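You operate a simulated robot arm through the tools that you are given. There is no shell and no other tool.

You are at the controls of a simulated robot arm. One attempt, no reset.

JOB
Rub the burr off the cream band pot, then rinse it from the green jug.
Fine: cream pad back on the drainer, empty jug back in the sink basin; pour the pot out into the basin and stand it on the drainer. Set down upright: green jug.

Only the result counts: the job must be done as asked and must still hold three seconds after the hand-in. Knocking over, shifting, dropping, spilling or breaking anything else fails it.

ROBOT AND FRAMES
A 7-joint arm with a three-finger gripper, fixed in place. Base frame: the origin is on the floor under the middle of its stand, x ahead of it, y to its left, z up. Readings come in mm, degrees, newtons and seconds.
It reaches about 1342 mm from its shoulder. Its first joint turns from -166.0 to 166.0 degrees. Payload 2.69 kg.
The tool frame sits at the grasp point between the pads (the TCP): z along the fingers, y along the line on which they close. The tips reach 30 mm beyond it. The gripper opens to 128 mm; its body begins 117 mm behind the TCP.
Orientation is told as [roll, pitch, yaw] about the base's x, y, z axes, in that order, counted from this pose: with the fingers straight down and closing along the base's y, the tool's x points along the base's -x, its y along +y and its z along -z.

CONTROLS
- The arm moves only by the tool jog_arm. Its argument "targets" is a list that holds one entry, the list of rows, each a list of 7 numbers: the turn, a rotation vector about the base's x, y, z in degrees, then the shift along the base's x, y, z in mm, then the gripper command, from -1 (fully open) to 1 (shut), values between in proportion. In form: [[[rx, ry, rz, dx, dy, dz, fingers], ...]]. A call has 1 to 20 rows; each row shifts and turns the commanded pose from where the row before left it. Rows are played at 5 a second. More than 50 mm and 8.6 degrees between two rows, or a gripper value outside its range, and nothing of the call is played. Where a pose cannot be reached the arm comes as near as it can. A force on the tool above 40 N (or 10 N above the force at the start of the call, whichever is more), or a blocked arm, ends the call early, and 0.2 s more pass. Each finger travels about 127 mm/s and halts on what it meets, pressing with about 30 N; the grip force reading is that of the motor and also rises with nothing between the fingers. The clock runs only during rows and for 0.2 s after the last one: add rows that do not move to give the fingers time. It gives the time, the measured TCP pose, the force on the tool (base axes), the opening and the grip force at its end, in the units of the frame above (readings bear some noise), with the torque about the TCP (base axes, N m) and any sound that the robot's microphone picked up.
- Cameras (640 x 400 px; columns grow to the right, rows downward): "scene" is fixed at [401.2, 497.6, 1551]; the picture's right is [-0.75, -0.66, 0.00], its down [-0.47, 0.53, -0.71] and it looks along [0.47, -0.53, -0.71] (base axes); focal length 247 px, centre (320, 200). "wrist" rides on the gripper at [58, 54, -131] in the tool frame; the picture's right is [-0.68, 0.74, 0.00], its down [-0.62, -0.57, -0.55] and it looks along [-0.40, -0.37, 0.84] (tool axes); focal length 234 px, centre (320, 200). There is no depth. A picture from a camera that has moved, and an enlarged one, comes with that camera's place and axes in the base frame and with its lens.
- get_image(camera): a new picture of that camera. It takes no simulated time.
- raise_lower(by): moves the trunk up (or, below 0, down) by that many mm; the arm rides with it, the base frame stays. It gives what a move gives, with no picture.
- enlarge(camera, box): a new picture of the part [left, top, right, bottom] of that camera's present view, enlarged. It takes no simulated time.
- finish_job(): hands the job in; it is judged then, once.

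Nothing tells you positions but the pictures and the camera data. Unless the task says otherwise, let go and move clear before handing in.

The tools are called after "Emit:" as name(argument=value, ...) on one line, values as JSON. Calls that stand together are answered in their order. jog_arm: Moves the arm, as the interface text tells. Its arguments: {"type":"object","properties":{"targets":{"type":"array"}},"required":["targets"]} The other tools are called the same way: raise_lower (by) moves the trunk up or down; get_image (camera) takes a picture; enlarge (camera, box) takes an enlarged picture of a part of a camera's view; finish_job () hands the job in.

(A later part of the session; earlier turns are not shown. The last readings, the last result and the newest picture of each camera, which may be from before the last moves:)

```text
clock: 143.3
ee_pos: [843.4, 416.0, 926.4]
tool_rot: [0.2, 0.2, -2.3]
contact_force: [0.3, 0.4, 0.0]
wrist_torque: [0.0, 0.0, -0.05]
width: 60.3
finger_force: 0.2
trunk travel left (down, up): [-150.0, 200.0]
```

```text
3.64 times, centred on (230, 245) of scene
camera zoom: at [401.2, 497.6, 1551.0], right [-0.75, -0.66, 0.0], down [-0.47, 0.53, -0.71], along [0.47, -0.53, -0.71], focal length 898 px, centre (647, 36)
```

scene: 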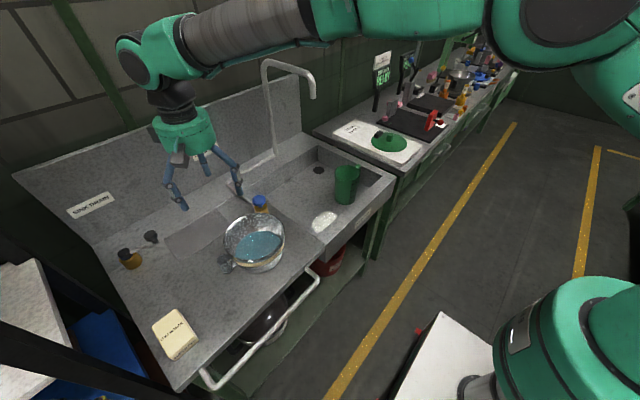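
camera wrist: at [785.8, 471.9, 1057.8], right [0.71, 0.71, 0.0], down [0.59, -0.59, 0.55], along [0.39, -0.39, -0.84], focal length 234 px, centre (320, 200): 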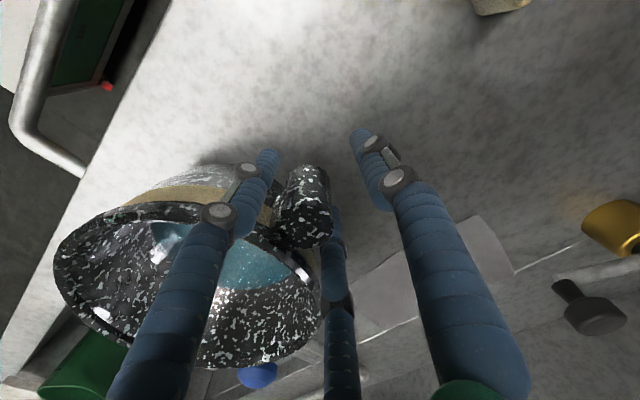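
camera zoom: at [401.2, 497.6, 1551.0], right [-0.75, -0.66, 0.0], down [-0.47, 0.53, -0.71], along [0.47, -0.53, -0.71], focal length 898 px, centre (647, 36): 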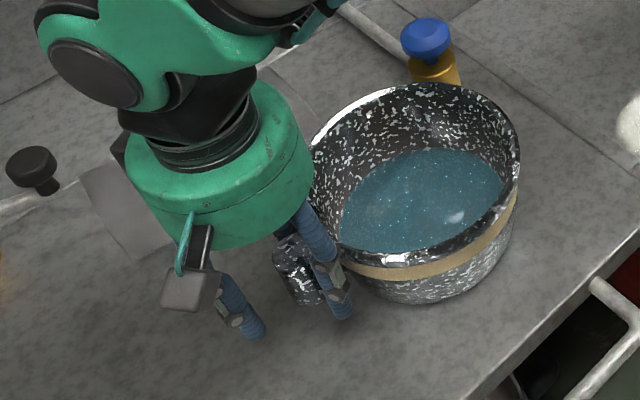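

The post sits between the fingers with no contact. Closing gradually on it.

Emit:
jog_arm(targets=[[[0, 0, 0, 0, 0, 0, 0.2], [0, 0, 0, 0, 0, 0, 0.3], [0, 0, 0, 0, 0, 0, 0.4], [0, 0, 0, 0, 0, 0, 0.5], [0, 0, 0, 0, 0, 0, 0.7], [0, 0, 0, 0, 0, 0, 1], [0, 0, 0, 0, 0, 0, 1], [0, 0, 0, 0, 0, 0, 1]]])

Emit:
get_image(camera="wrist")

Emit:
enlarge(camera="scene", box=[170, 190, 290, 300])

```text
clock: 145.1
ee_pos: [842.9, 414.0, 926.8]
tool_rot: [0.1, 0.1, -2.3]
contact_force: [1.8, -3.0, 0.9]
wrist_torque: [-0.01, -0.03, 0.08]
width: 38.6
finger_force: 29.9
trunk travel left (down, up): [-150.0, 200.0]
```

```text
taken
camera wrist: at [785.8, 471.7, 1057.9], right [0.71, 0.71, 0.0], down [0.59, -0.59, 0.55], along [0.39, -0.39, -0.84], focal length 234 px, centre (320, 200)
```

wrist: 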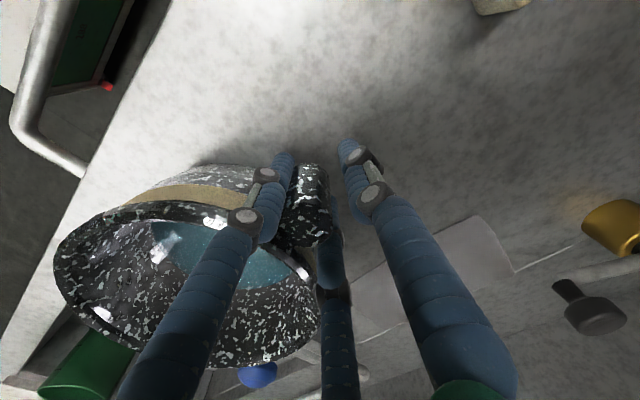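

```text
3.64 times, centred on (230, 245) of scene
camera zoom: at [401.2, 497.6, 1551.0], right [-0.75, -0.66, 0.0], down [-0.47, 0.53, -0.71], along [0.47, -0.53, -0.71], focal length 898 px, centre (647, 36)
```

zoom: 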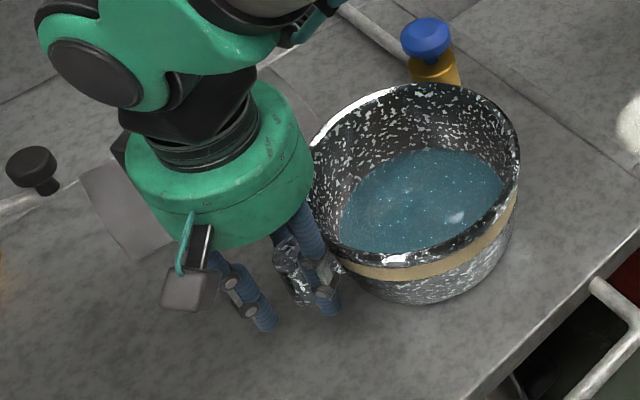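

Width stopped at 38.6 mm with full force. I'll zoom in to see whether the thumb is actually on the post.

Emit:
enlarge(camera="wrist", box=[240, 120, 400, 300])

Emit:
enlarge(camera="scene", box=[205, 240, 255, 290])

```text
2.22 times, centred on (320, 210) of wrist
camera zoom: at [785.8, 471.7, 1057.9], right [0.71, 0.71, 0.0], down [0.59, -0.59, 0.55], along [0.39, -0.39, -0.84], focal length 520 px, centre (320, 178)
```

zoom: 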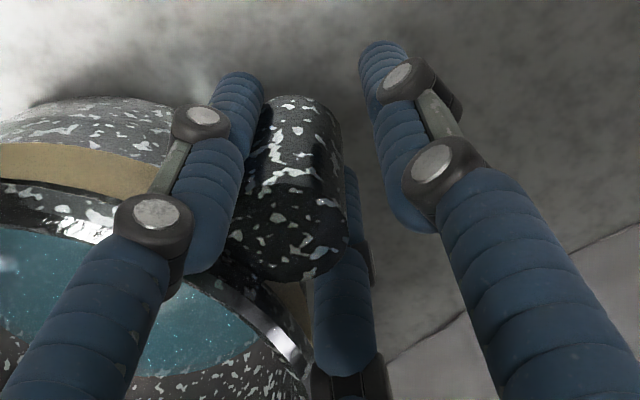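

```text
8.00 times, centred on (230, 265) of scene
camera zoom: at [401.2, 497.6, 1551.0], right [-0.75, -0.66, 0.0], down [-0.47, 0.53, -0.71], along [0.47, -0.53, -0.71], focal length 1976 px, centre (1040, -320)
```

zoom: 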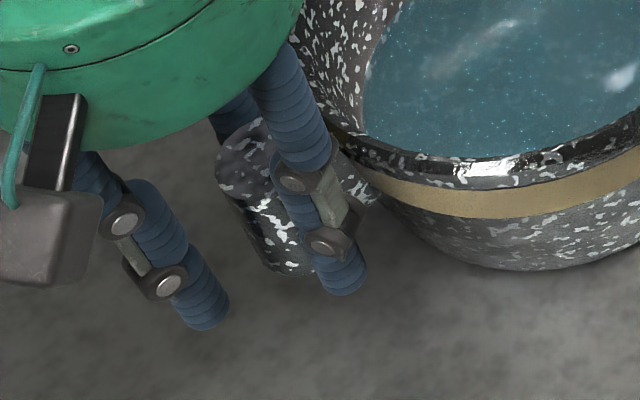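

The fingers move in unison, so only two of them touch the post while the thumb has a gap. I'll open slightly, shift 9 mm toward the pot so all three can close around the post, and grip again.

Emit:
jog_arm(targets=[[[0, 0, 0, 0, 0, 0, 0.33], [0, 0, 0, 0, 0, 0, 0.33], [0, 0, 0, 0, -3, 0, 0.33], [0, 0, 0, 0, -3, 0, 0.33], [0, 0, 0, 0, -3, 0, 0.33], [0, 0, 0, 0, 0, 0, 0.33]]])

Emit:
enlarge(camera="wrist", box=[240, 120, 400, 300])

```text
clock: 146.5
ee_pos: [843.0, 405.0, 925.7]
tool_rot: [0.0, 0.1, -2.3]
contact_force: [0.2, -0.4, 0.0]
wrist_torque: [-0.01, -0.03, 0.0]
width: 43.0
finger_force: 0.0
trunk travel left (down, up): [-150.0, 200.0]
```

```text
2.22 times, centred on (320, 210) of wrist
camera zoom: at [785.6, 463.1, 1056.9], right [0.71, 0.71, 0.0], down [0.59, -0.59, 0.55], along [0.39, -0.39, -0.84], focal length 520 px, centre (320, 178)
```

zoom: 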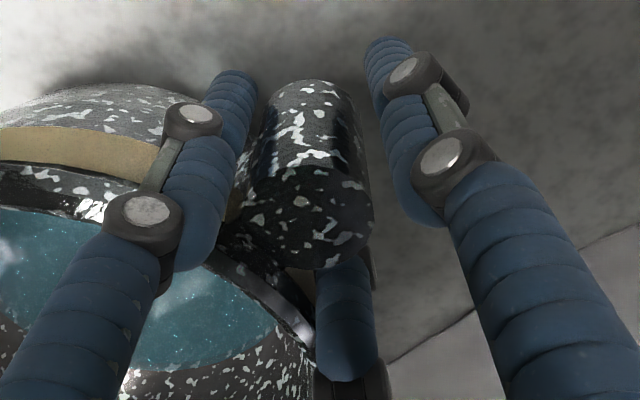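

No contact while shifting, and the post is now nearly centred. Closing again.

Emit:
jog_arm(targets=[[[0, 0, 0, 0, 0, 0, 0.4], [0, 0, 0, 0, 0, 0, 0.5], [0, 0, 0, 0, 0, 0, 0.7], [0, 0, 0, 0, 0, 0, 1], [0, 0, 0, 0, 0, 0, 1], [0, 0, 0, 0, 0, 0, 1], [0, 0, 0, 0, 0, 0, 1]]])

Emit:
enlarge(camera="wrist", box=[240, 120, 400, 300])

Emit:
enlarge(camera="scene", box=[190, 200, 300, 300])

```text
clock: 148.1
ee_pos: [844.0, 406.4, 925.9]
tool_rot: [0.0, 0.0, -2.3]
contact_force: [-0.4, -3.0, -0.1]
wrist_torque: [-0.14, 0.01, -0.01]
width: 35.8
finger_force: 29.6
trunk travel left (down, up): [-150.0, 200.0]
```

```text
2.22 times, centred on (320, 210) of wrist
camera zoom: at [785.6, 462.9, 1056.9], right [0.71, 0.71, 0.0], down [0.59, -0.59, 0.55], along [0.39, -0.39, -0.84], focal length 520 px, centre (320, 178)
```

zoom: 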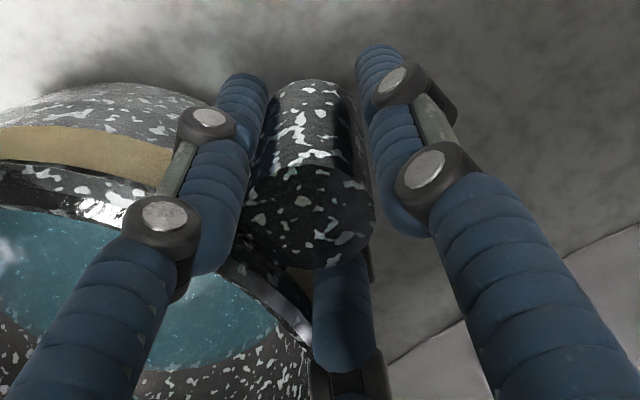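

```text
4.00 times, centred on (245, 250) of scene
camera zoom: at [401.2, 497.6, 1551.0], right [-0.75, -0.66, 0.0], down [-0.47, 0.53, -0.71], along [0.47, -0.53, -0.71], focal length 988 px, centre (620, 0)
```

zoom: 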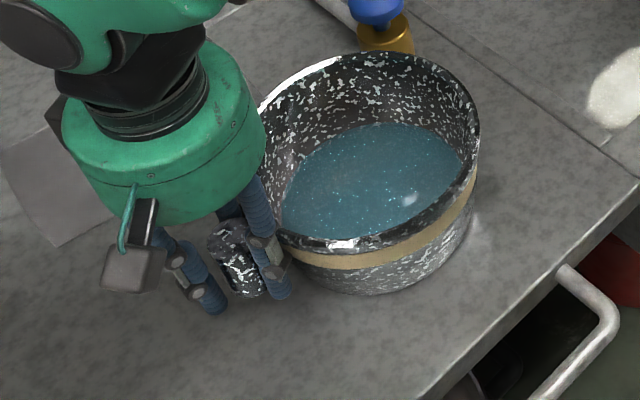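

Width 35.8 mm suggests the thumb is only 2–3 mm short of the post. One more small correction, then close again.

Emit:
jog_arm(targets=[[[0, 0, 0, 0, 0, 0, 0.36], [0, 0, 0, 0, 0, 0, 0.36], [0, 0, 0, 0, -2.3, 0, 0.36], [0, 0, 0, 0, 0, 0, 0.36], [0, 0, 0, 0, 0, 0, 0.5], [0, 0, 0, 0, 0, 0, 0.7], [0, 0, 0, 0, 0, 0, 1], [0, 0, 0, 0, 0, 0, 1], [0, 0, 0, 0, 0, 0, 1], [0, 0, 0, 0, 0, 0, 1]]])

Emit:
enlarge(camera="wrist", box=[240, 120, 400, 300])

```text
clock: 150.3
ee_pos: [842.3, 404.1, 925.5]
tool_rot: [0.1, 0.1, -2.3]
contact_force: [-0.4, -2.6, -1.2]
wrist_torque: [-0.08, 0.01, -0.12]
width: 32.6
finger_force: 29.4
trunk travel left (down, up): [-150.0, 200.0]
```

```text
2.22 times, centred on (320, 210) of wrist
camera zoom: at [785.7, 460.8, 1057.2], right [0.71, 0.71, 0.0], down [0.59, -0.59, 0.55], along [0.39, -0.39, -0.84], focal length 520 px, centre (320, 178)
```

zoom: 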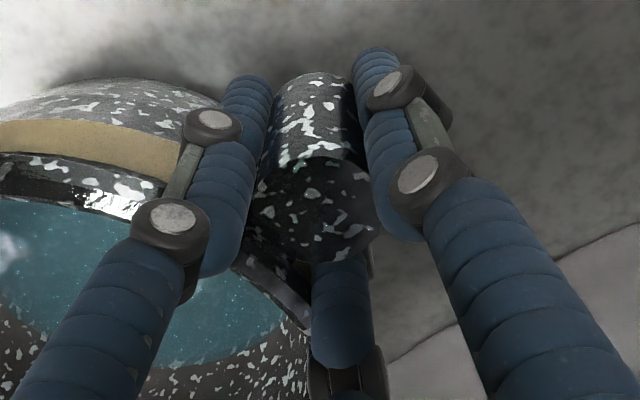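

All three fingers now enclose the post at 32.6 mm. I'll lift just a few millimetres and watch for sag.

Emit:
jog_arm(targets=[[[0, 0, 0, 0, 0, 3, 1], [0, 0, 0, 0, 0, 4, 1], [0, 0, 0, 0, 0, 5, 1], [0, 0, 0, 0, 0, 0, 1], [0, 0, 0, 0, 0, 0, 1]]])

Emit:
enlarge(camera="wrist", box=[200, 100, 400, 300])

Emit:
enlarge(camera="scene", box=[190, 200, 300, 300])

```text
clock: 151.5
ee_pos: [842.2, 404.5, 937.2]
tool_rot: [0.1, 0.0, -2.4]
contact_force: [0.2, 0.0, -8.4]
wrist_torque: [0.91, -0.03, 0.04]
width: 32.7
finger_force: 30.5
trunk travel left (down, up): [-150.0, 200.0]
```

```text
2.00 times, centred on (300, 200) of wrist
camera zoom: at [785.9, 461.9, 1068.7], right [0.71, 0.71, 0.0], down [0.59, -0.59, 0.55], along [0.39, -0.39, -0.84], focal length 468 px, centre (360, 200)
```

zoom: 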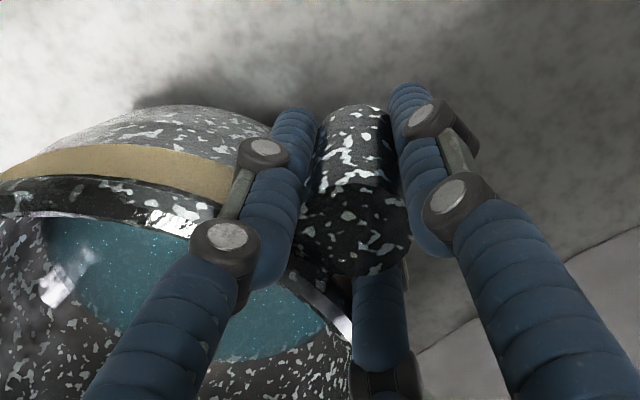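

```text
4.00 times, centred on (245, 250) of scene
camera zoom: at [401.2, 497.6, 1551.0], right [-0.75, -0.66, 0.0], down [-0.47, 0.53, -0.71], along [0.47, -0.53, -0.71], focal length 988 px, centre (620, 0)
```

zoom: 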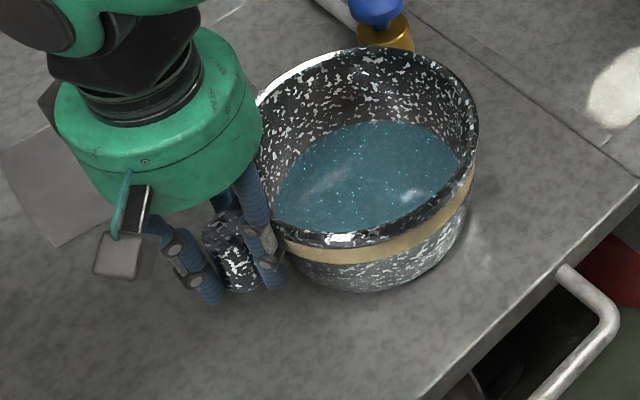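

The full weight of about 0.86 kg is on the tool and the pot appears to stay level. I'll lift slowly some more and recheck.

Emit:
jog_arm(targets=[[[0, 0, 0, 0, 0, 5, 1], [0, 0, 0, 0, 0, 10, 1], [0, 0, 0, 0, 0, 12, 1], [0, 0, 0, 0, 0, 12, 1], [0, 0, 0, 0, 0, 12, 1], [0, 0, 0, 0, 0, 5, 1], [0, 0, 0, 0, 0, 0, 1], [0, 0, 0, 0, 0, 0, 1]]])

Emit:
enlarge(camera="wrist", box=[200, 100, 400, 300])

Emit:
enlarge(camera="scene", box=[190, 190, 310, 300])

```text
clock: 153.3
ee_pos: [842.5, 405.1, 993.1]
tool_rot: [0.0, 0.1, -2.3]
contact_force: [0.1, -0.7, -9.1]
wrist_torque: [0.88, -0.04, -0.02]
width: 32.5
finger_force: 30.2
trunk travel left (down, up): [-150.0, 200.0]
```

```text
2.00 times, centred on (300, 200) of wrist
camera zoom: at [785.3, 461.5, 1125.1], right [0.71, 0.71, 0.0], down [0.59, -0.59, 0.55], along [0.39, -0.39, -0.84], focal length 468 px, centre (360, 200)
```

zoom: 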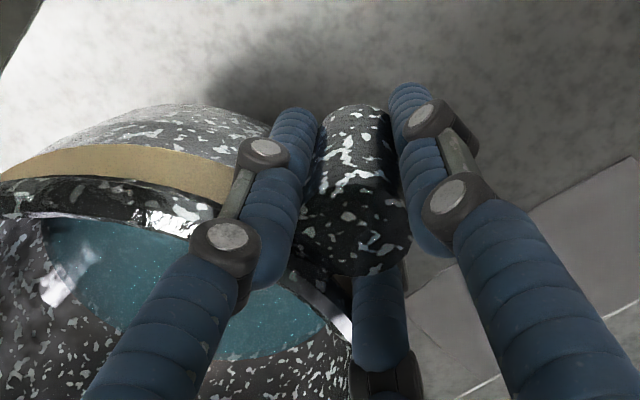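

```text
3.64 times, centred on (250, 245) of scene
camera zoom: at [401.2, 497.6, 1551.0], right [-0.75, -0.66, 0.0], down [-0.47, 0.53, -0.71], along [0.47, -0.53, -0.71], focal length 898 px, centre (574, 36)
```

zoom: 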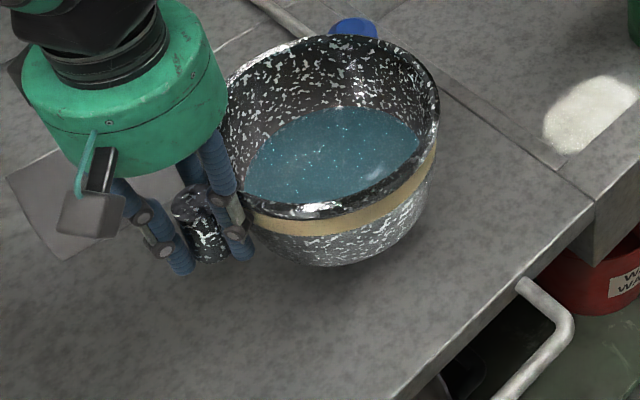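

The grip is rigid: the wrist view is unchanged after 67 mm of lift. I'll raise further and carry the pot gently toward the basin.

Emit:
jog_arm(targets=[[[0, 0, 0, 0, 0, 12, 1], [0, 0, 0, 0, 0, 18, 1], [0, 0, 0, 0, 0, 20, 1], [0, 0, 0, 0, 0, 20, 1], [0, 0, 0, 0, 0, 18, 1], [0, 0, 0, 0, -10, 8, 1], [0, 0, 0, 0, -18, 0, 1], [0, 0, 0, 0, -24, 0, 1], [0, 0, 0, 0, -24, 0, 1], [0, 0, 0, 0, -24, 0, 1], [0, 0, 0, 0, -24, 0, 1], [0, 0, 0, 0, -24, 0, 1], [0, 0, 0, 0, -24, 0, 1], [0, 0, 0, 0, -20, 0, 1], [0, 0, 0, 0, -10, 0, 1], [0, 0, 0, 0, 0, 0, 1]]])

Emit:
get_image(camera="scene")

Emit:
get_image(camera="wrist")

```text
clock: 156.7
ee_pos: [844.1, 202.8, 1090.0]
tool_rot: [0.2, 0.1, -2.3]
contact_force: [1.1, -0.8, -10.0]
wrist_torque: [0.92, -0.03, 0.02]
width: 32.8
finger_force: 29.8
trunk travel left (down, up): [-150.0, 200.0]
```

```text
taken
```

scene: 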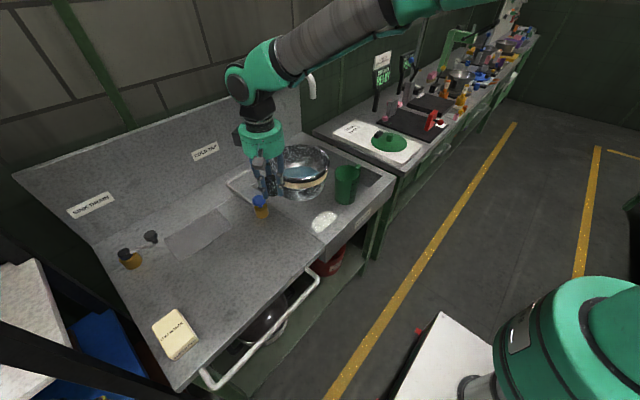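

```text
taken
camera wrist: at [786.4, 259.2, 1221.2], right [0.71, 0.71, 0.0], down [0.59, -0.59, 0.55], along [0.39, -0.39, -0.84], focal length 234 px, centre (320, 200)
```

wrist: 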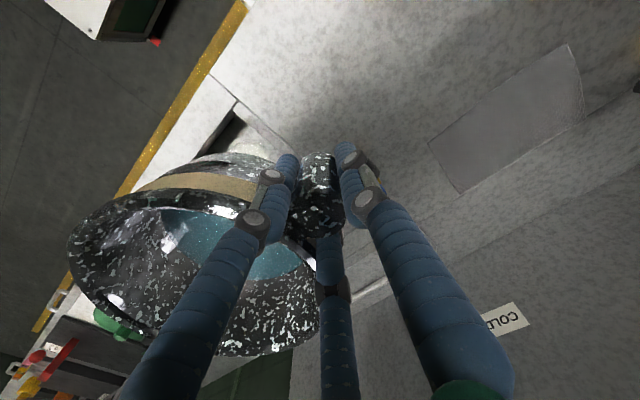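

Level and stable. Now I'll swing the pot by turning the yaw 90° while moving over the basin, so it can be tipped toward the robot side.

Emit:
jog_arm(targets=[[[0, 0, -3, 2, -6, 0, 1], [0, 0, -5, 3, -10, 0, 1], [0, 0, -6, 3.5, -12, 0, 1], [0, 0, -6, 3.5, -12, 0, 1], [0, 0, -6, 3.5, -12, 0, 1], [0, 0, -6, 3.5, -12, 0, 1], [0, 0, -6, 3.5, -12, 0, 1], [0, 0, -6, 3.5, -12, 0, 1], [0, 0, -6, 3.5, -12, 0, 1], [0, 0, -6, 3.5, -12, 0, 1], [0, 0, -6, 3.5, -12, 0, 1], [0, 0, -6, 3.5, -12, 0, 1], [0, 0, -6, 3.5, -12, 0, 1], [0, 0, -6, 3.5, -12, 0, 1], [0, 0, -5, 3, -8, 0, 1], [0, 0, -3, 2, -5, 0, 1], [0, 0, 0, 0, 0, 0, 1]]])

Emit:
get_image(camera="scene")

Emit:
get_image(camera="wrist")

```text
clock: 160.3
ee_pos: [896.0, 29.1, 1089.9]
tool_rot: [0.0, 0.1, -90.4]
contact_force: [-0.7, -0.1, -9.2]
wrist_torque: [-0.03, -0.88, 0.0]
width: 32.7
finger_force: 29.7
trunk travel left (down, up): [-150.0, 200.0]
```

```text
taken
```

scene: 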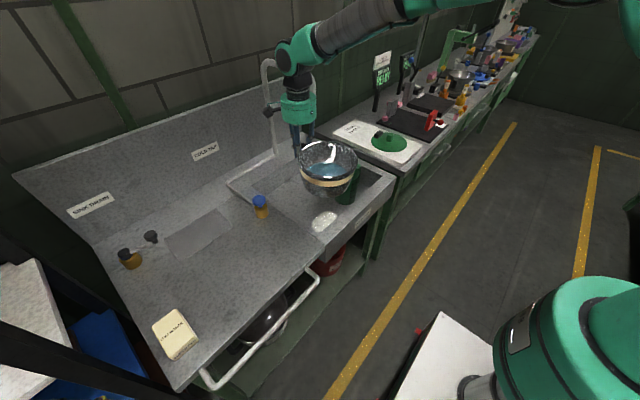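

```text
taken
camera wrist: at [948.4, 88.0, 1220.8], right [0.73, -0.68, 0.0], down [-0.57, -0.61, 0.55], along [-0.37, -0.4, -0.84], focal length 234 px, centre (320, 200)
```

wrist: 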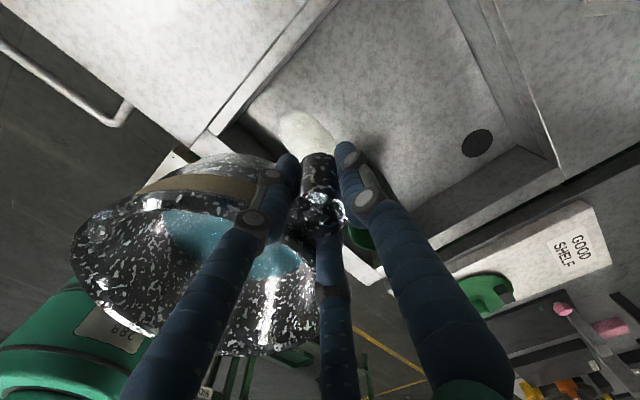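

The pot hangs over the basin at yaw -90°. I'll tilt to about 45° first while shifting in +x, so that when water starts to flow the lip is well inside the basin.

Emit:
jog_arm(targets=[[[0, -2, 0, 6, 1, 0, 1], [0, -4, 0, 7, 1, 0, 1], [0, -4, 0, 7, 1, 0, 1], [0, -4, 0, 7, 1, 0, 1], [0, -4, 0, 7, 1, 0, 1], [0, -4, 0, 7, 1, 0, 1], [0, -4, 0, 7, 0, 0, 1], [0, -4, 0, 6, 0, 0, 1], [0, -4, 0, 5, 0, 0, 1], [0, -3, 0, 4, 0, 0, 1], [0, 0, 0, 0, 0, 0, 1]]])

Emit:
get_image(camera="scene")

Emit:
get_image(camera="wrist")

```text
clock: 162.7
ee_pos: [957.7, 34.3, 1088.7]
tool_rot: [37.0, 0.2, -90.3]
contact_force: [0.0, -0.8, -8.8]
wrist_torque: [0.0, -0.61, 0.0]
width: 32.8
finger_force: 30.0
trunk travel left (down, up): [-150.0, 200.0]
```

```text
taken
```

scene: 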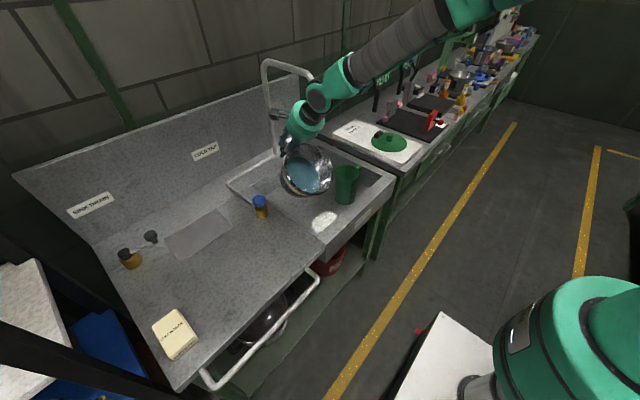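

```text
taken
camera wrist: at [921.2, 93.9, 1226.2], right [0.59, -0.68, 0.44], down [-0.78, -0.61, 0.09], along [0.21, -0.4, -0.89], focal length 234 px, centre (320, 200)
```

wrist: 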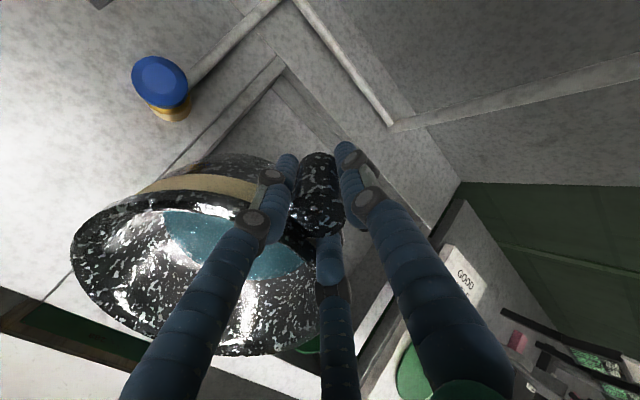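

At 37° and still holding all the water, lip now at x≈780–800 inside the basin. Tilting further, slowly.

Emit:
jog_arm(targets=[[[0, -3, 0, 3, 0, 0, 1], [0, -3, 0, 2, 0, 0, 1], [0, -3, 0, 0, 0, 0, 1], [0, -3, 0, 0, 0, 0, 1], [0, -3, 0, 0, 0, 0, 1], [0, -3, 0, 0, 0, 0, 1], [0, -2, 0, 0, 0, 0, 1], [0, 0, 0, 0, 0, 0, 1], [0, 0, 0, 0, 0, 0, 1]]])

Emit:
enlarge(camera="scene", box=[240, 80, 400, 240])

Emit:
get_image(camera="wrist")

```text
clock: 164.7
ee_pos: [962.8, 35.2, 1089.2]
tool_rot: [57.1, 0.3, -90.1]
contact_force: [-1.5, 0.0, -8.2]
wrist_torque: [0.01, -0.24, -0.03]
width: 32.4
finger_force: 29.5
trunk travel left (down, up): [-150.0, 200.0]
```

```text
2.50 times, centred on (320, 160) of scene
camera zoom: at [401.2, 497.6, 1551.0], right [-0.75, -0.66, 0.0], down [-0.47, 0.53, -0.71], along [0.47, -0.53, -0.71], focal length 618 px, centre (320, 300)
```

zoom: 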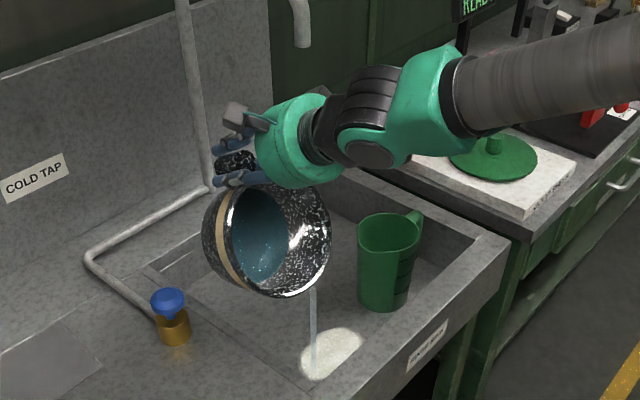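

```text
taken
camera wrist: at [881.4, 94.3, 1206.4], right [0.4, -0.68, 0.61], down [-0.77, -0.61, -0.18], along [0.5, -0.4, -0.77], focal length 234 px, centre (320, 200)
```

wrist: 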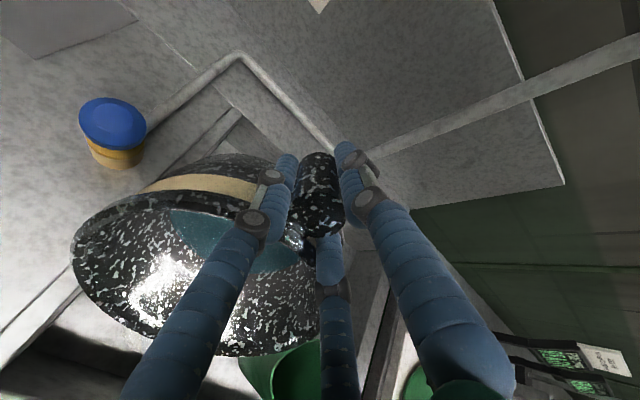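

Water is streaming into the basin, landing near (818, 42) well inside its walls. I'll continue tipping slowly to empty the pot.

Emit:
jog_arm(targets=[[[0, 0, 0, 0, 0, 0, 1], [0, 0, 0, 0, 0, 0, 1], [0, -2, 0, 0, 0, 0, 1], [0, -2, 0, 0, 0, 0, 1], [0, -2, 0, 0, 0, 0, 1], [0, -2, 0, 0, 0, 0, 1], [0, -2, 0, 0, 0, 0, 1], [0, -2, 0, 0, 0, 0, 1], [0, 0, 0, 0, 0, 0, 1], [0, 0, 0, 0, 0, 0, 1]]])

Emit:
enlarge(camera="scene", box=[240, 80, 400, 240])

```text
clock: 166.9
ee_pos: [990.0, 32.0, 1115.1]
tool_rot: [61.9, 0.4, -89.8]
contact_force: [-0.1, -0.6, -6.9]
wrist_torque: [0.0, -0.18, 0.02]
width: 32.7
finger_force: 29.9
out of reach, approached as far as the arm can: row 4, 5, 6, 7, 8
trunk travel left (down, up): [-150.0, 200.0]
```

```text
2.50 times, centred on (320, 160) of scene
camera zoom: at [401.2, 497.6, 1551.0], right [-0.75, -0.66, 0.0], down [-0.47, 0.53, -0.71], along [0.47, -0.53, -0.71], focal length 618 px, centre (320, 300)
```

zoom: 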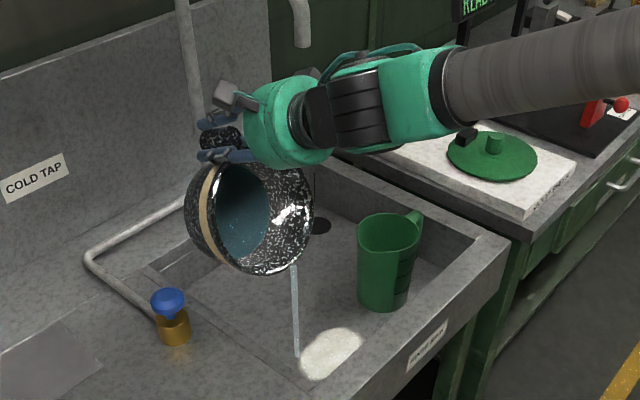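

The arm hit a wrist limit at about 62° in this plane, with water still pouring safely into the basin. I'll turn the tool 25° about the vertical to move off that wrist singularity, keeping the lip inside the basin, and then continue tipping.

Emit:
jog_arm(targets=[[[0, 0, 4, -3, 1, 0, 1], [0, 0, 4, -3, 1, 0, 1], [0, 0, 4, -3, 1, 0, 1], [0, 0, 4, -3, 1, 0, 1], [0, 0, 4, -3, 1, 0, 1], [0, 0, 4, -3, 1, 0, 1], [0, 0, 0, 0, 0, 0, 1], [0, 0, 0, 0, 0, 0, 1]]])

Emit:
enlarge(camera="scene", box=[240, 80, 400, 240])

Emit:
get_image(camera="wrist")

```text
clock: 168.7
ee_pos: [972.8, 39.5, 1116.3]
tool_rot: [61.9, 0.4, -65.8]
contact_force: [0.3, 0.5, -7.2]
wrist_torque: [0.07, -0.13, 0.0]
width: 32.8
finger_force: 29.9
trunk travel left (down, up): [-150.0, 200.0]
```

```text
2.50 times, centred on (320, 160) of scene
camera zoom: at [401.2, 497.6, 1551.0], right [-0.75, -0.66, 0.0], down [-0.47, 0.53, -0.71], along [0.47, -0.53, -0.71], focal length 618 px, centre (320, 300)
```

zoom: 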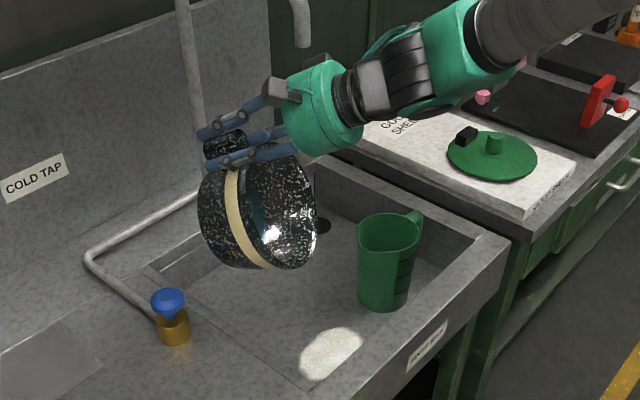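

```text
taken
camera wrist: at [865.3, 55.1, 1225.7], right [0.6, -0.48, 0.64], down [-0.43, -0.87, -0.24], along [0.68, -0.13, -0.72], focal length 234 px, centre (320, 200)
```

wrist: 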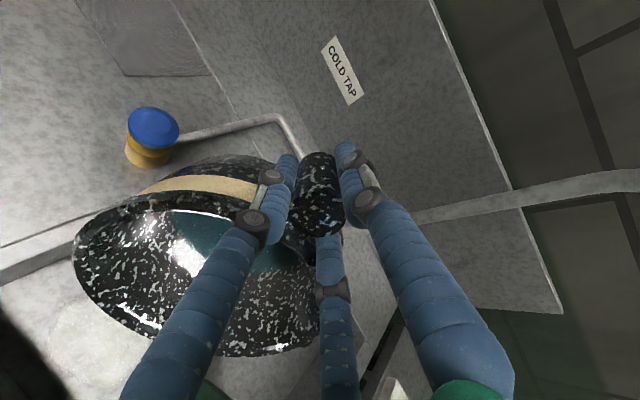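

The hand is clear of the faucet, and some water remains in the pot. Tipping further about the rotated axis.

Emit:
jog_arm(targets=[[[1.25, -2.73, 0, 0, 0, 0, 1], [1.25, -2.73, 0, 0, 0, 0, 1], [1.25, -2.73, 0, 0, 0, 0, 1], [1.25, -2.73, 0, 0, 0, 0, 1], [0, 0, 0, 0, 0, 0, 1], [0, 0, 0, 0, 0, 0, 1]]])

Emit:
enlarge(camera="scene", box=[240, 80, 400, 240])

Emit:
get_image(camera="wrist")

```text
clock: 170.1
ee_pos: [971.6, 39.4, 1116.2]
tool_rot: [73.9, 0.5, -65.6]
contact_force: [-0.5, -0.1, -7.1]
wrist_torque: [0.05, 0.0, 0.0]
width: 32.6
finger_force: 30.4
trunk travel left (down, up): [-150.0, 200.0]
```

```text
2.50 times, centred on (320, 160) of scene
camera zoom: at [401.2, 497.6, 1551.0], right [-0.75, -0.66, 0.0], down [-0.47, 0.53, -0.71], along [0.47, -0.53, -0.71], focal length 618 px, centre (320, 300)
```

zoom: 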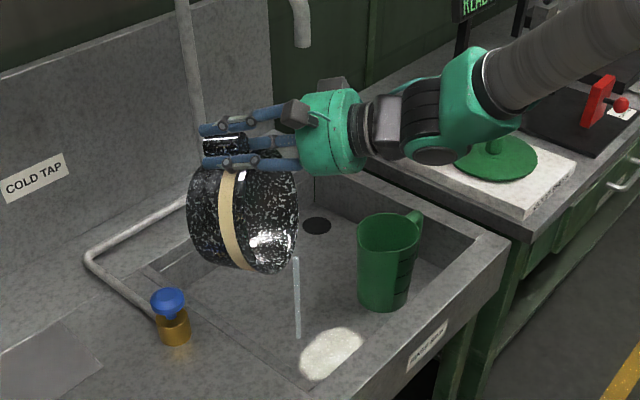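

```text
taken
camera wrist: at [845.6, 46.4, 1205.0], right [0.47, -0.54, 0.7], down [-0.37, -0.84, -0.4], along [0.8, -0.08, -0.59], focal length 234 px, centre (320, 200)
```

wrist: 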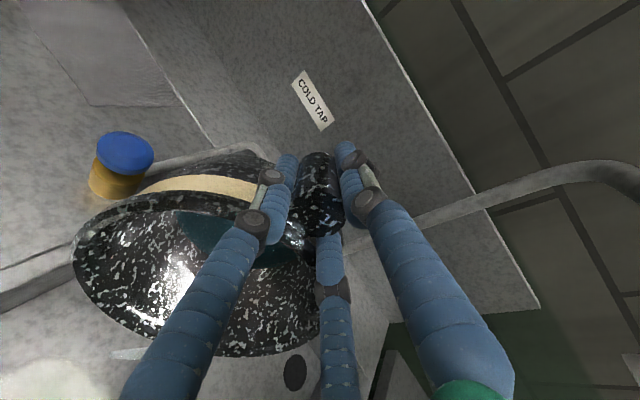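

It passed the limit: 74° now and flowing into the basin. Continuing to horizontal and beyond.

Emit:
jog_arm(targets=[[[0, 0, 0, 0, 0, 0, 1], [1.25, -2.73, 0, 0, 0, 0, 1], [1.25, -2.73, 0, 0, 0, 0, 1], [1.25, -2.73, 0, 0, 0, 0, 1], [1.25, -2.73, 0, 0, 0, 0, 1], [1.25, -2.73, 0, 0, 0, 0, 1], [0, 0, 0, 0, 0, 0, 1], [0, 0, 0, 0, 0, 0, 1], [0, 0, 0, 0, 0, 0, 1]]])

Emit:
enlarge(camera="scene", box=[240, 80, 400, 240])

Emit:
get_image(camera="wrist")

```text
clock: 172.1
ee_pos: [972.2, 39.1, 1114.9]
tool_rot: [88.8, 0.5, -65.6]
contact_force: [0.3, 0.6, -6.7]
wrist_torque: [-0.07, 0.15, 0.0]
width: 32.4
finger_force: 29.5
trunk travel left (down, up): [-150.0, 200.0]
```

```text
2.50 times, centred on (320, 160) of scene
camera zoom: at [401.2, 497.6, 1551.0], right [-0.75, -0.66, 0.0], down [-0.47, 0.53, -0.71], along [0.47, -0.53, -0.71], focal length 618 px, centre (320, 300)
```

zoom: 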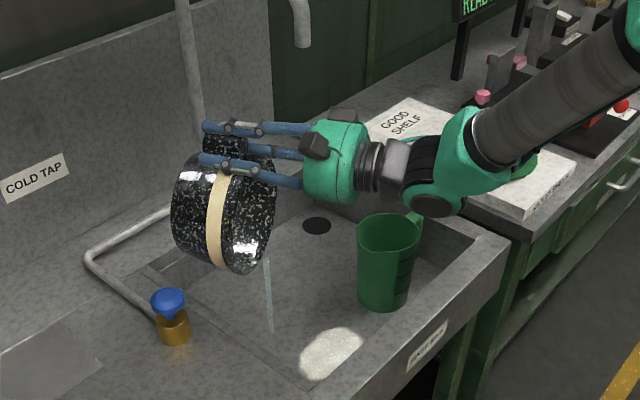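

```text
taken
camera wrist: at [828.4, 38.7, 1172.8], right [0.3, -0.62, 0.73], down [-0.26, -0.79, -0.56], along [0.92, -0.02, -0.39], focal length 234 px, centre (320, 200)
```

wrist: 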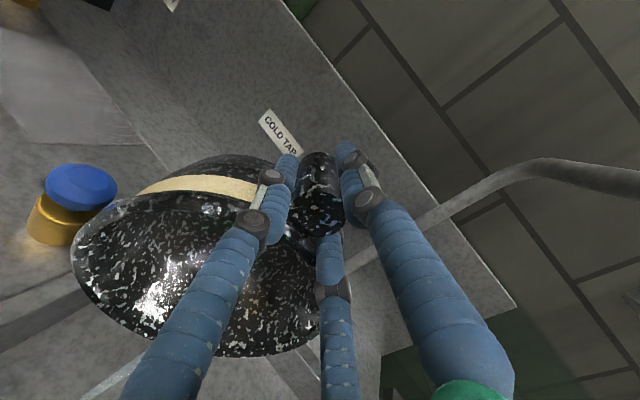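

Horizontal now with just a thin stream. I'll tip past horizontal and wait for it to drain fully.

Emit:
jog_arm(targets=[[[1.25, -2.73, 0, 0, 0, 0, 1], [1.25, -2.73, 0, 0, 0, 0, 1], [1.25, -2.73, 0, 0, 0, 0, 1], [1.25, -2.73, 0, 0, 0, 0, 1], [1.25, -2.73, 0, 0, 0, 0, 1], [0, 0, 0, 0, 0, 0, 1], [0, 0, 0, 0, 0, 0, 1], [0, 0, 0, 0, 0, 0, 1], [0, 0, 0, 0, 0, 0, 1], [0, 0, 0, 0, 0, 0, 1], [0, 0, 0, 0, 0, 0, 1]]])

Emit:
enlarge(camera="scene", box=[240, 80, 400, 240])

Emit:
get_image(camera="wrist")

```text
clock: 174.5
ee_pos: [973.2, 39.6, 1115.2]
tool_rot: [103.9, 0.8, -65.4]
contact_force: [-0.3, -0.1, -6.3]
wrist_torque: [-0.11, 0.27, -0.01]
width: 32.7
finger_force: 30.2
trunk travel left (down, up): [-150.0, 200.0]
```

```text
2.50 times, centred on (320, 160) of scene
camera zoom: at [401.2, 497.6, 1551.0], right [-0.75, -0.66, 0.0], down [-0.47, 0.53, -0.71], along [0.47, -0.53, -0.71], focal length 618 px, centre (320, 300)
```

zoom: 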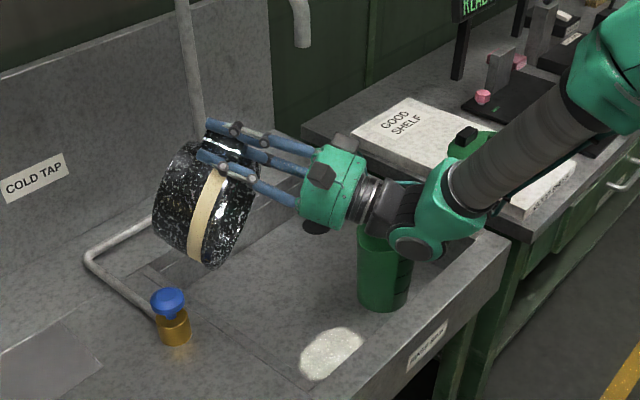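

```text
taken
camera wrist: at [819.6, 35.3, 1136.9], right [0.12, -0.7, 0.71], down [-0.11, -0.72, -0.69], along [0.99, 0.01, -0.16], focal length 234 px, centre (320, 200)
```

wrist: 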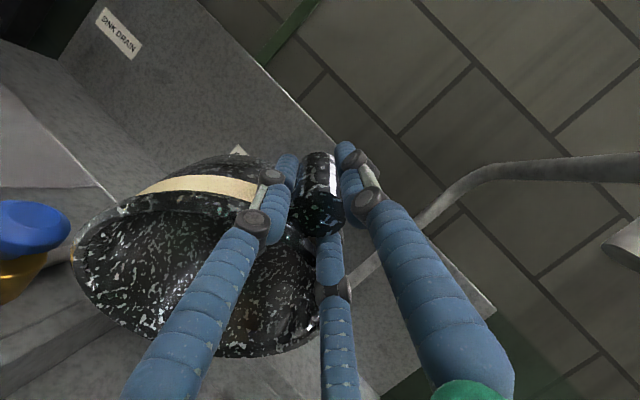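

The flow has stopped. I'll check the inside of the pot for leftover water, and that the jug is undisturbed.

Emit:
enlarge(camera="wrist", box=[60, 150, 340, 370])

Emit:
enlarge(camera="scene", box=[330, 140, 420, 220])

```text
1.82 times, centred on (200, 260) of wrist
camera zoom: at [819.6, 35.3, 1136.9], right [0.12, -0.7, 0.71], down [-0.11, -0.72, -0.69], along [0.99, 0.01, -0.16], focal length 426 px, centre (538, 91)
```

zoom: 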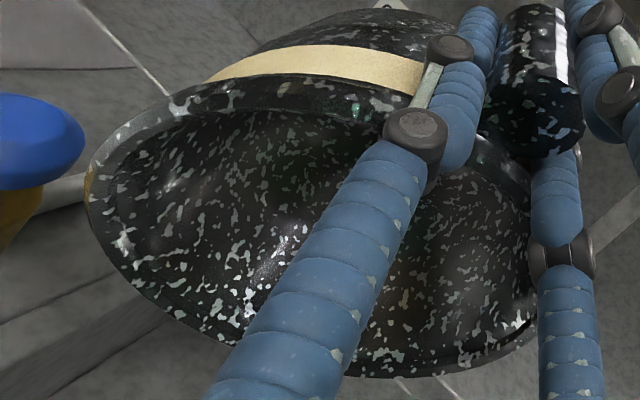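

```text
5.00 times, centred on (375, 180) of scene
camera zoom: at [401.2, 497.6, 1551.0], right [-0.75, -0.66, 0.0], down [-0.47, 0.53, -0.71], along [0.47, -0.53, -0.71], focal length 1235 px, centre (45, 300)
```

zoom: 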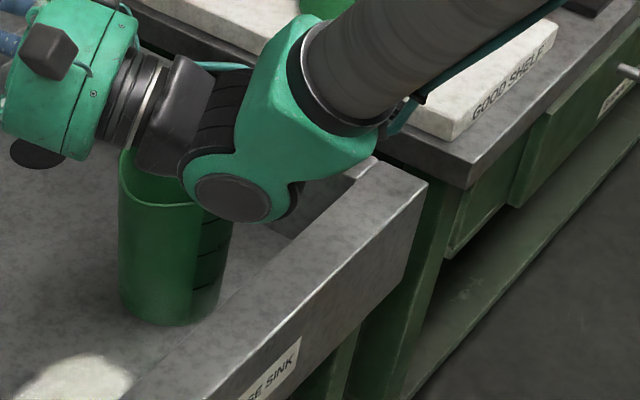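

The pot is empty and the jug untouched. I'll bring the pot back upright along the same plane.

Emit:
jog_arm(targets=[[[-1.25, 2.73, 0, 0, 0, 0, 1], [-2.1, 4.55, 0, 0, 0, 0, 1], [-2.1, 4.55, 0, 0, 0, 0, 1], [-2.1, 4.55, 0, 0, 0, 0, 1], [-2.1, 4.55, 0, 0, 0, 0, 1], [-2.1, 4.55, 0, 0, 0, 0, 1], [-2.1, 4.55, 0, 0, 0, 0, 1], [-2.1, 4.55, 0, 0, 0, 0, 1], [-2.1, 4.55, 0, 0, 0, 0, 1], [0, 0, 0, 0, 0, 0, 1]]])

Emit:
get_image(camera="scene")

```text
clock: 176.7
ee_pos: [970.6, 38.4, 1115.2]
tool_rot: [60.8, 0.3, -65.9]
contact_force: [0.1, 0.7, -5.6]
wrist_torque: [0.09, -0.14, 0.0]
width: 32.4
finger_force: 30.6
trunk travel left (down, up): [-150.0, 200.0]
```

```text
taken
```

scene: 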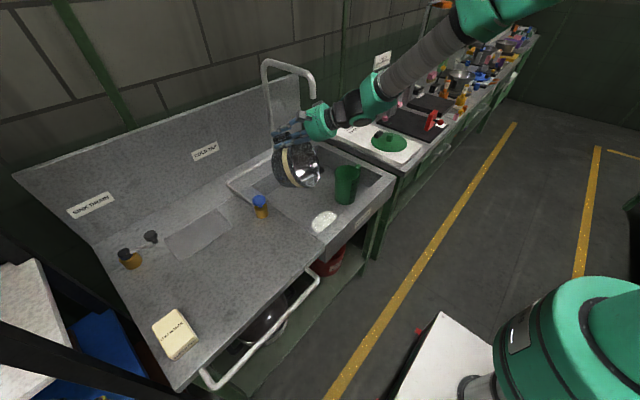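

Continuing to untilt while drawing back from the faucet.

Emit:
jog_arm(targets=[[[-2.1, 4.55, 0, -7, 2, 0, 1], [-2.1, 4.55, 0, -8, 3, 0, 1], [-2.1, 4.55, 0, -8, 3, 0, 1], [-2.1, 4.55, 0, -8, 3, 0, 1], [-2.1, 4.55, 0, -8, 3, 0, 1], [-2.1, 4.55, 0, -8, 3, 0, 1], [-2.1, 4.55, 0, -8, 3, 0, 1], [-2.1, 4.55, 0, -8, 3, 0, 1], [-2.1, 4.55, 0, -8, 3, 0, 1], [-2.1, 4.55, 0, -8, 3, 0, 1], [-2.1, 4.55, 0, -8, 3, 0, 1], [-2.1, 4.55, 0, 0, 3, 0, 1], [0, 0, 0, 0, 0, 0, 1]]])

Emit:
get_image(camera="scene")

Emit:
get_image(camera="wrist")

```text
clock: 179.5
ee_pos: [933.5, 49.4, 1102.2]
tool_rot: [43.5, 0.2, -65.9]
contact_force: [0.3, 0.1, -6.5]
wrist_torque: [0.16, -0.32, 0.0]
width: 32.5
finger_force: 30.5
out of reach, approached as far as the arm can: row 4, 5, 6, 7, 8, 9, 10, 11, 12
trunk travel left (down, up): [-150.0, 200.0]
```

```text
taken
```

scene: 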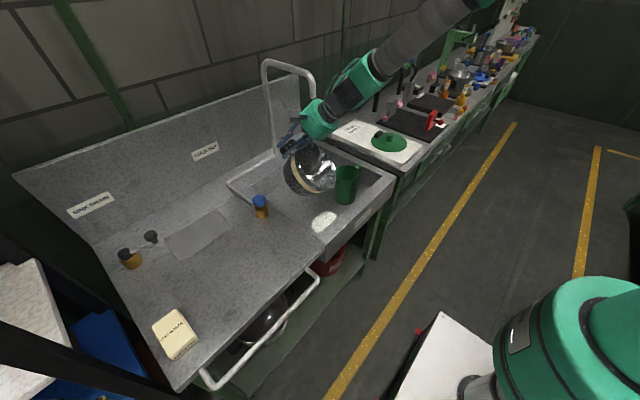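

```text
taken
camera wrist: at [862.5, 81.5, 1234.9], right [0.76, -0.4, 0.51], down [-0.47, -0.88, 0.01], along [0.44, -0.24, -0.86], focal length 234 px, centre (320, 200)
```

wrist: 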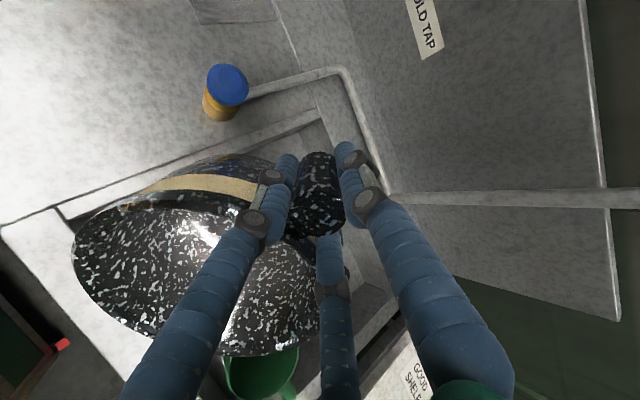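

The arm can't untilt in this plane from its current wrist branch. I'll retrace my exact outward path: tilt back to 62°, turn the yaw back to -90°, then untilt as I came.

Emit:
jog_arm(targets=[[[1.54, -3.36, 0, 7.8, -2, 2.8, 1], [1.54, -3.36, 0, 7.8, -2, 2.8, 1], [1.54, -3.36, 0, 7.8, -2, 2.8, 1], [1.54, -3.36, 0, 7.8, -2, 2.8, 1], [1.54, -3.36, 0, 7.8, -2, 2.6, 1], [0, 0, 0, 0, 0, 0, 1]]])

Emit:
jog_arm(targets=[[[0, 0, -4, 3, -1, 0, 1], [0, 0, -4, 3, -1, 0, 1], [0, 0, -4, 3, -1, 0, 1], [0, 0, -4, 3, -1, 0, 1], [0, 0, -4, 3, -1, 0, 1], [0, 0, -4, 3, -1, 0, 1], [0, 0, 0, 0, 0, 0, 1]]])

Emit:
get_image(camera="scene")

```text
clock: 180.9
ee_pos: [972.4, 38.9, 1116.8]
tool_rot: [62.0, 0.1, -65.8]
contact_force: [0.0, 0.0, -6.0]
wrist_torque: [0.07, -0.14, 0.04]
width: 32.6
finger_force: 30.4
trunk travel left (down, up): [-150.0, 200.0]
```

```text
clock: 182.5
ee_pos: [991.4, 34.0, 1117.4]
tool_rot: [62.0, 0.3, -89.9]
contact_force: [-0.6, 0.7, -5.1]
wrist_torque: [0.01, -0.15, -0.02]
width: 32.6
finger_force: 29.7
trunk travel left (down, up): [-150.0, 200.0]
```

```text
taken
```

scene: 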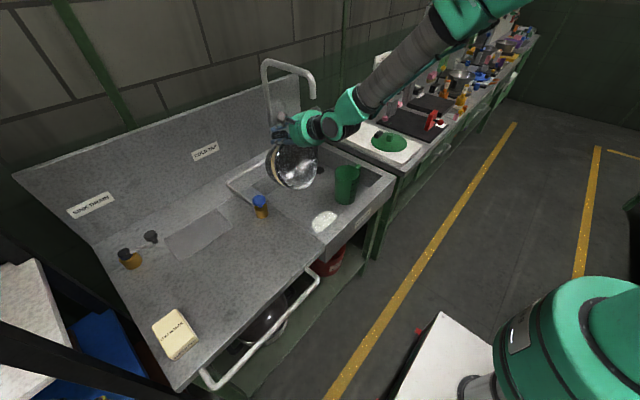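

Back at yaw -90°, tilt 62°. Untilting slowly in that plane and watching the reach reports.

Emit:
jog_arm(targets=[[[0, 3, 0, -5, 0, -4, 1], [0, 3, 0, -5, 0, -5, 1], [0, 3, 0, -6, 0, -5, 1], [0, 3, 0, -6, 0, -5, 1], [0, 3, 0, -6, 0, -5, 1], [0, 0, 0, 0, 0, 0, 1]]])

Emit:
get_image(camera="scene")

```text
clock: 183.9
ee_pos: [962.3, 33.6, 1093.1]
tool_rot: [46.9, 0.3, -89.8]
contact_force: [1.2, 0.5, -4.3]
wrist_torque: [0.0, -0.28, -0.05]
width: 32.3
finger_force: 29.9
trunk travel left (down, up): [-150.0, 200.0]
```

```text
taken
```

scene: 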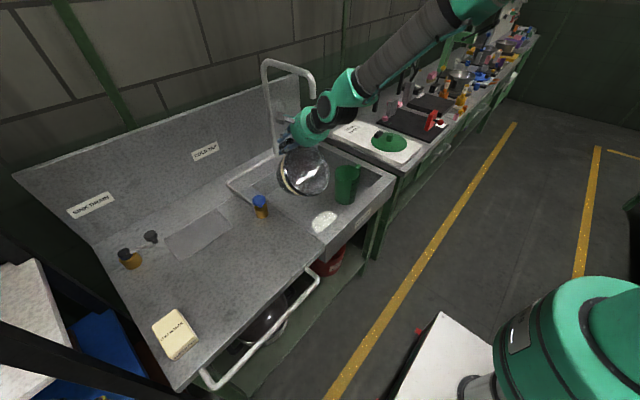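

Good, 47° with no reach warning. Continuing to untilt.

Emit:
jog_arm(targets=[[[0, 4, 0, -5, 0, 0, 1], [0, 4, 0, -5, 0, 0, 1], [0, 4, 0, -6, 0, 0, 1], [0, 4, 0, -6, 0, 0, 1], [0, 4, 0, -6, 0, 0, 1], [0, 0, 0, 0, 0, 0, 1]]])

Emit:
get_image(camera="scene")

```text
clock: 185.3
ee_pos: [961.2, 19.0, 1097.2]
tool_rot: [44.2, -1.9, -91.9]
contact_force: [0.1, -0.2, -5.7]
wrist_torque: [-0.01, -0.33, -0.01]
width: 32.2
finger_force: 30.1
out of reach, approached as far as the arm can: row 1, 2, 3, 4, 5
trunk travel left (down, up): [-150.0, 200.0]
```

```text
taken
```

scene: 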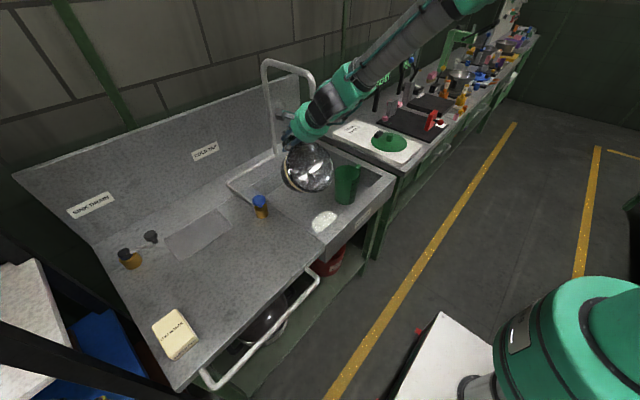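

The untilt is blocked again by some joint limit in this elbow posture. The pot is empty, so I can move freely: I'll try shifting the whole hand back and up at constant orientation to find a better posture.

Emit:
jog_arm(targets=[[[0, 0, 0, -12, 5, 12, 1], [0, 0, 0, -12, 5, 12, 1], [0, 0, 0, -12, 5, 12, 1], [0, 0, 0, -12, 5, 12, 1], [0, 0, 0, -12, 5, 12, 1], [0, 0, 0, 0, 0, 0, 1]]])

Emit:
get_image(camera="scene")

```text
clock: 186.7
ee_pos: [901.7, 43.4, 1158.5]
tool_rot: [44.2, -1.9, -91.9]
contact_force: [-0.1, -0.1, -5.9]
wrist_torque: [0.05, -0.31, 0.02]
width: 32.7
finger_force: 30.0
trunk travel left (down, up): [-150.0, 200.0]
```

```text
taken
```

scene: 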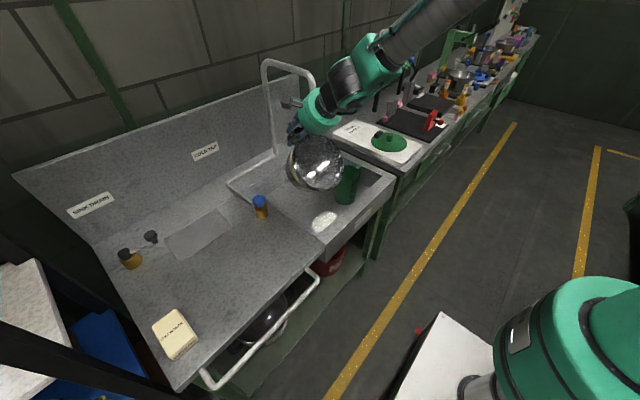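

That move worked without any reach warning. Trying to untilt from here.

Emit:
jog_arm(targets=[[[0, 4, 0, 0, 0, 0, 1], [0, 4, 0, 0, 0, 0, 1], [0, 4, 0, 0, 0, 0, 1], [0, 0, 0, 0, 0, 0, 1]]])

Emit:
get_image(camera="scene")

```text
clock: 187.7
ee_pos: [904.9, 33.8, 1160.4]
tool_rot: [36.7, -3.3, -92.8]
contact_force: [0.4, 0.3, -6.4]
wrist_torque: [0.04, -0.41, -0.01]
width: 32.5
finger_force: 30.3
out of reach, approached as far as the arm can: row 1, 2
trunk travel left (down, up): [-150.0, 200.0]
```

```text
taken
```

scene: 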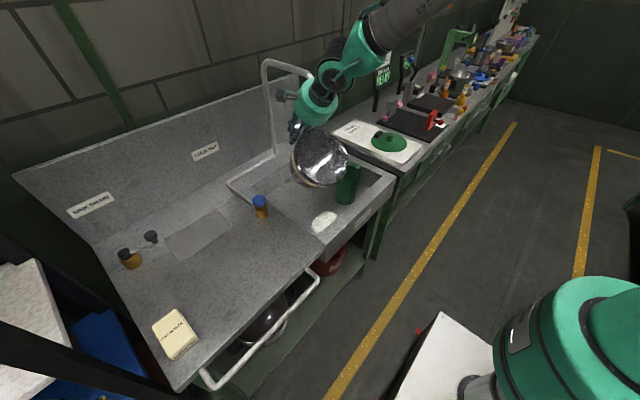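

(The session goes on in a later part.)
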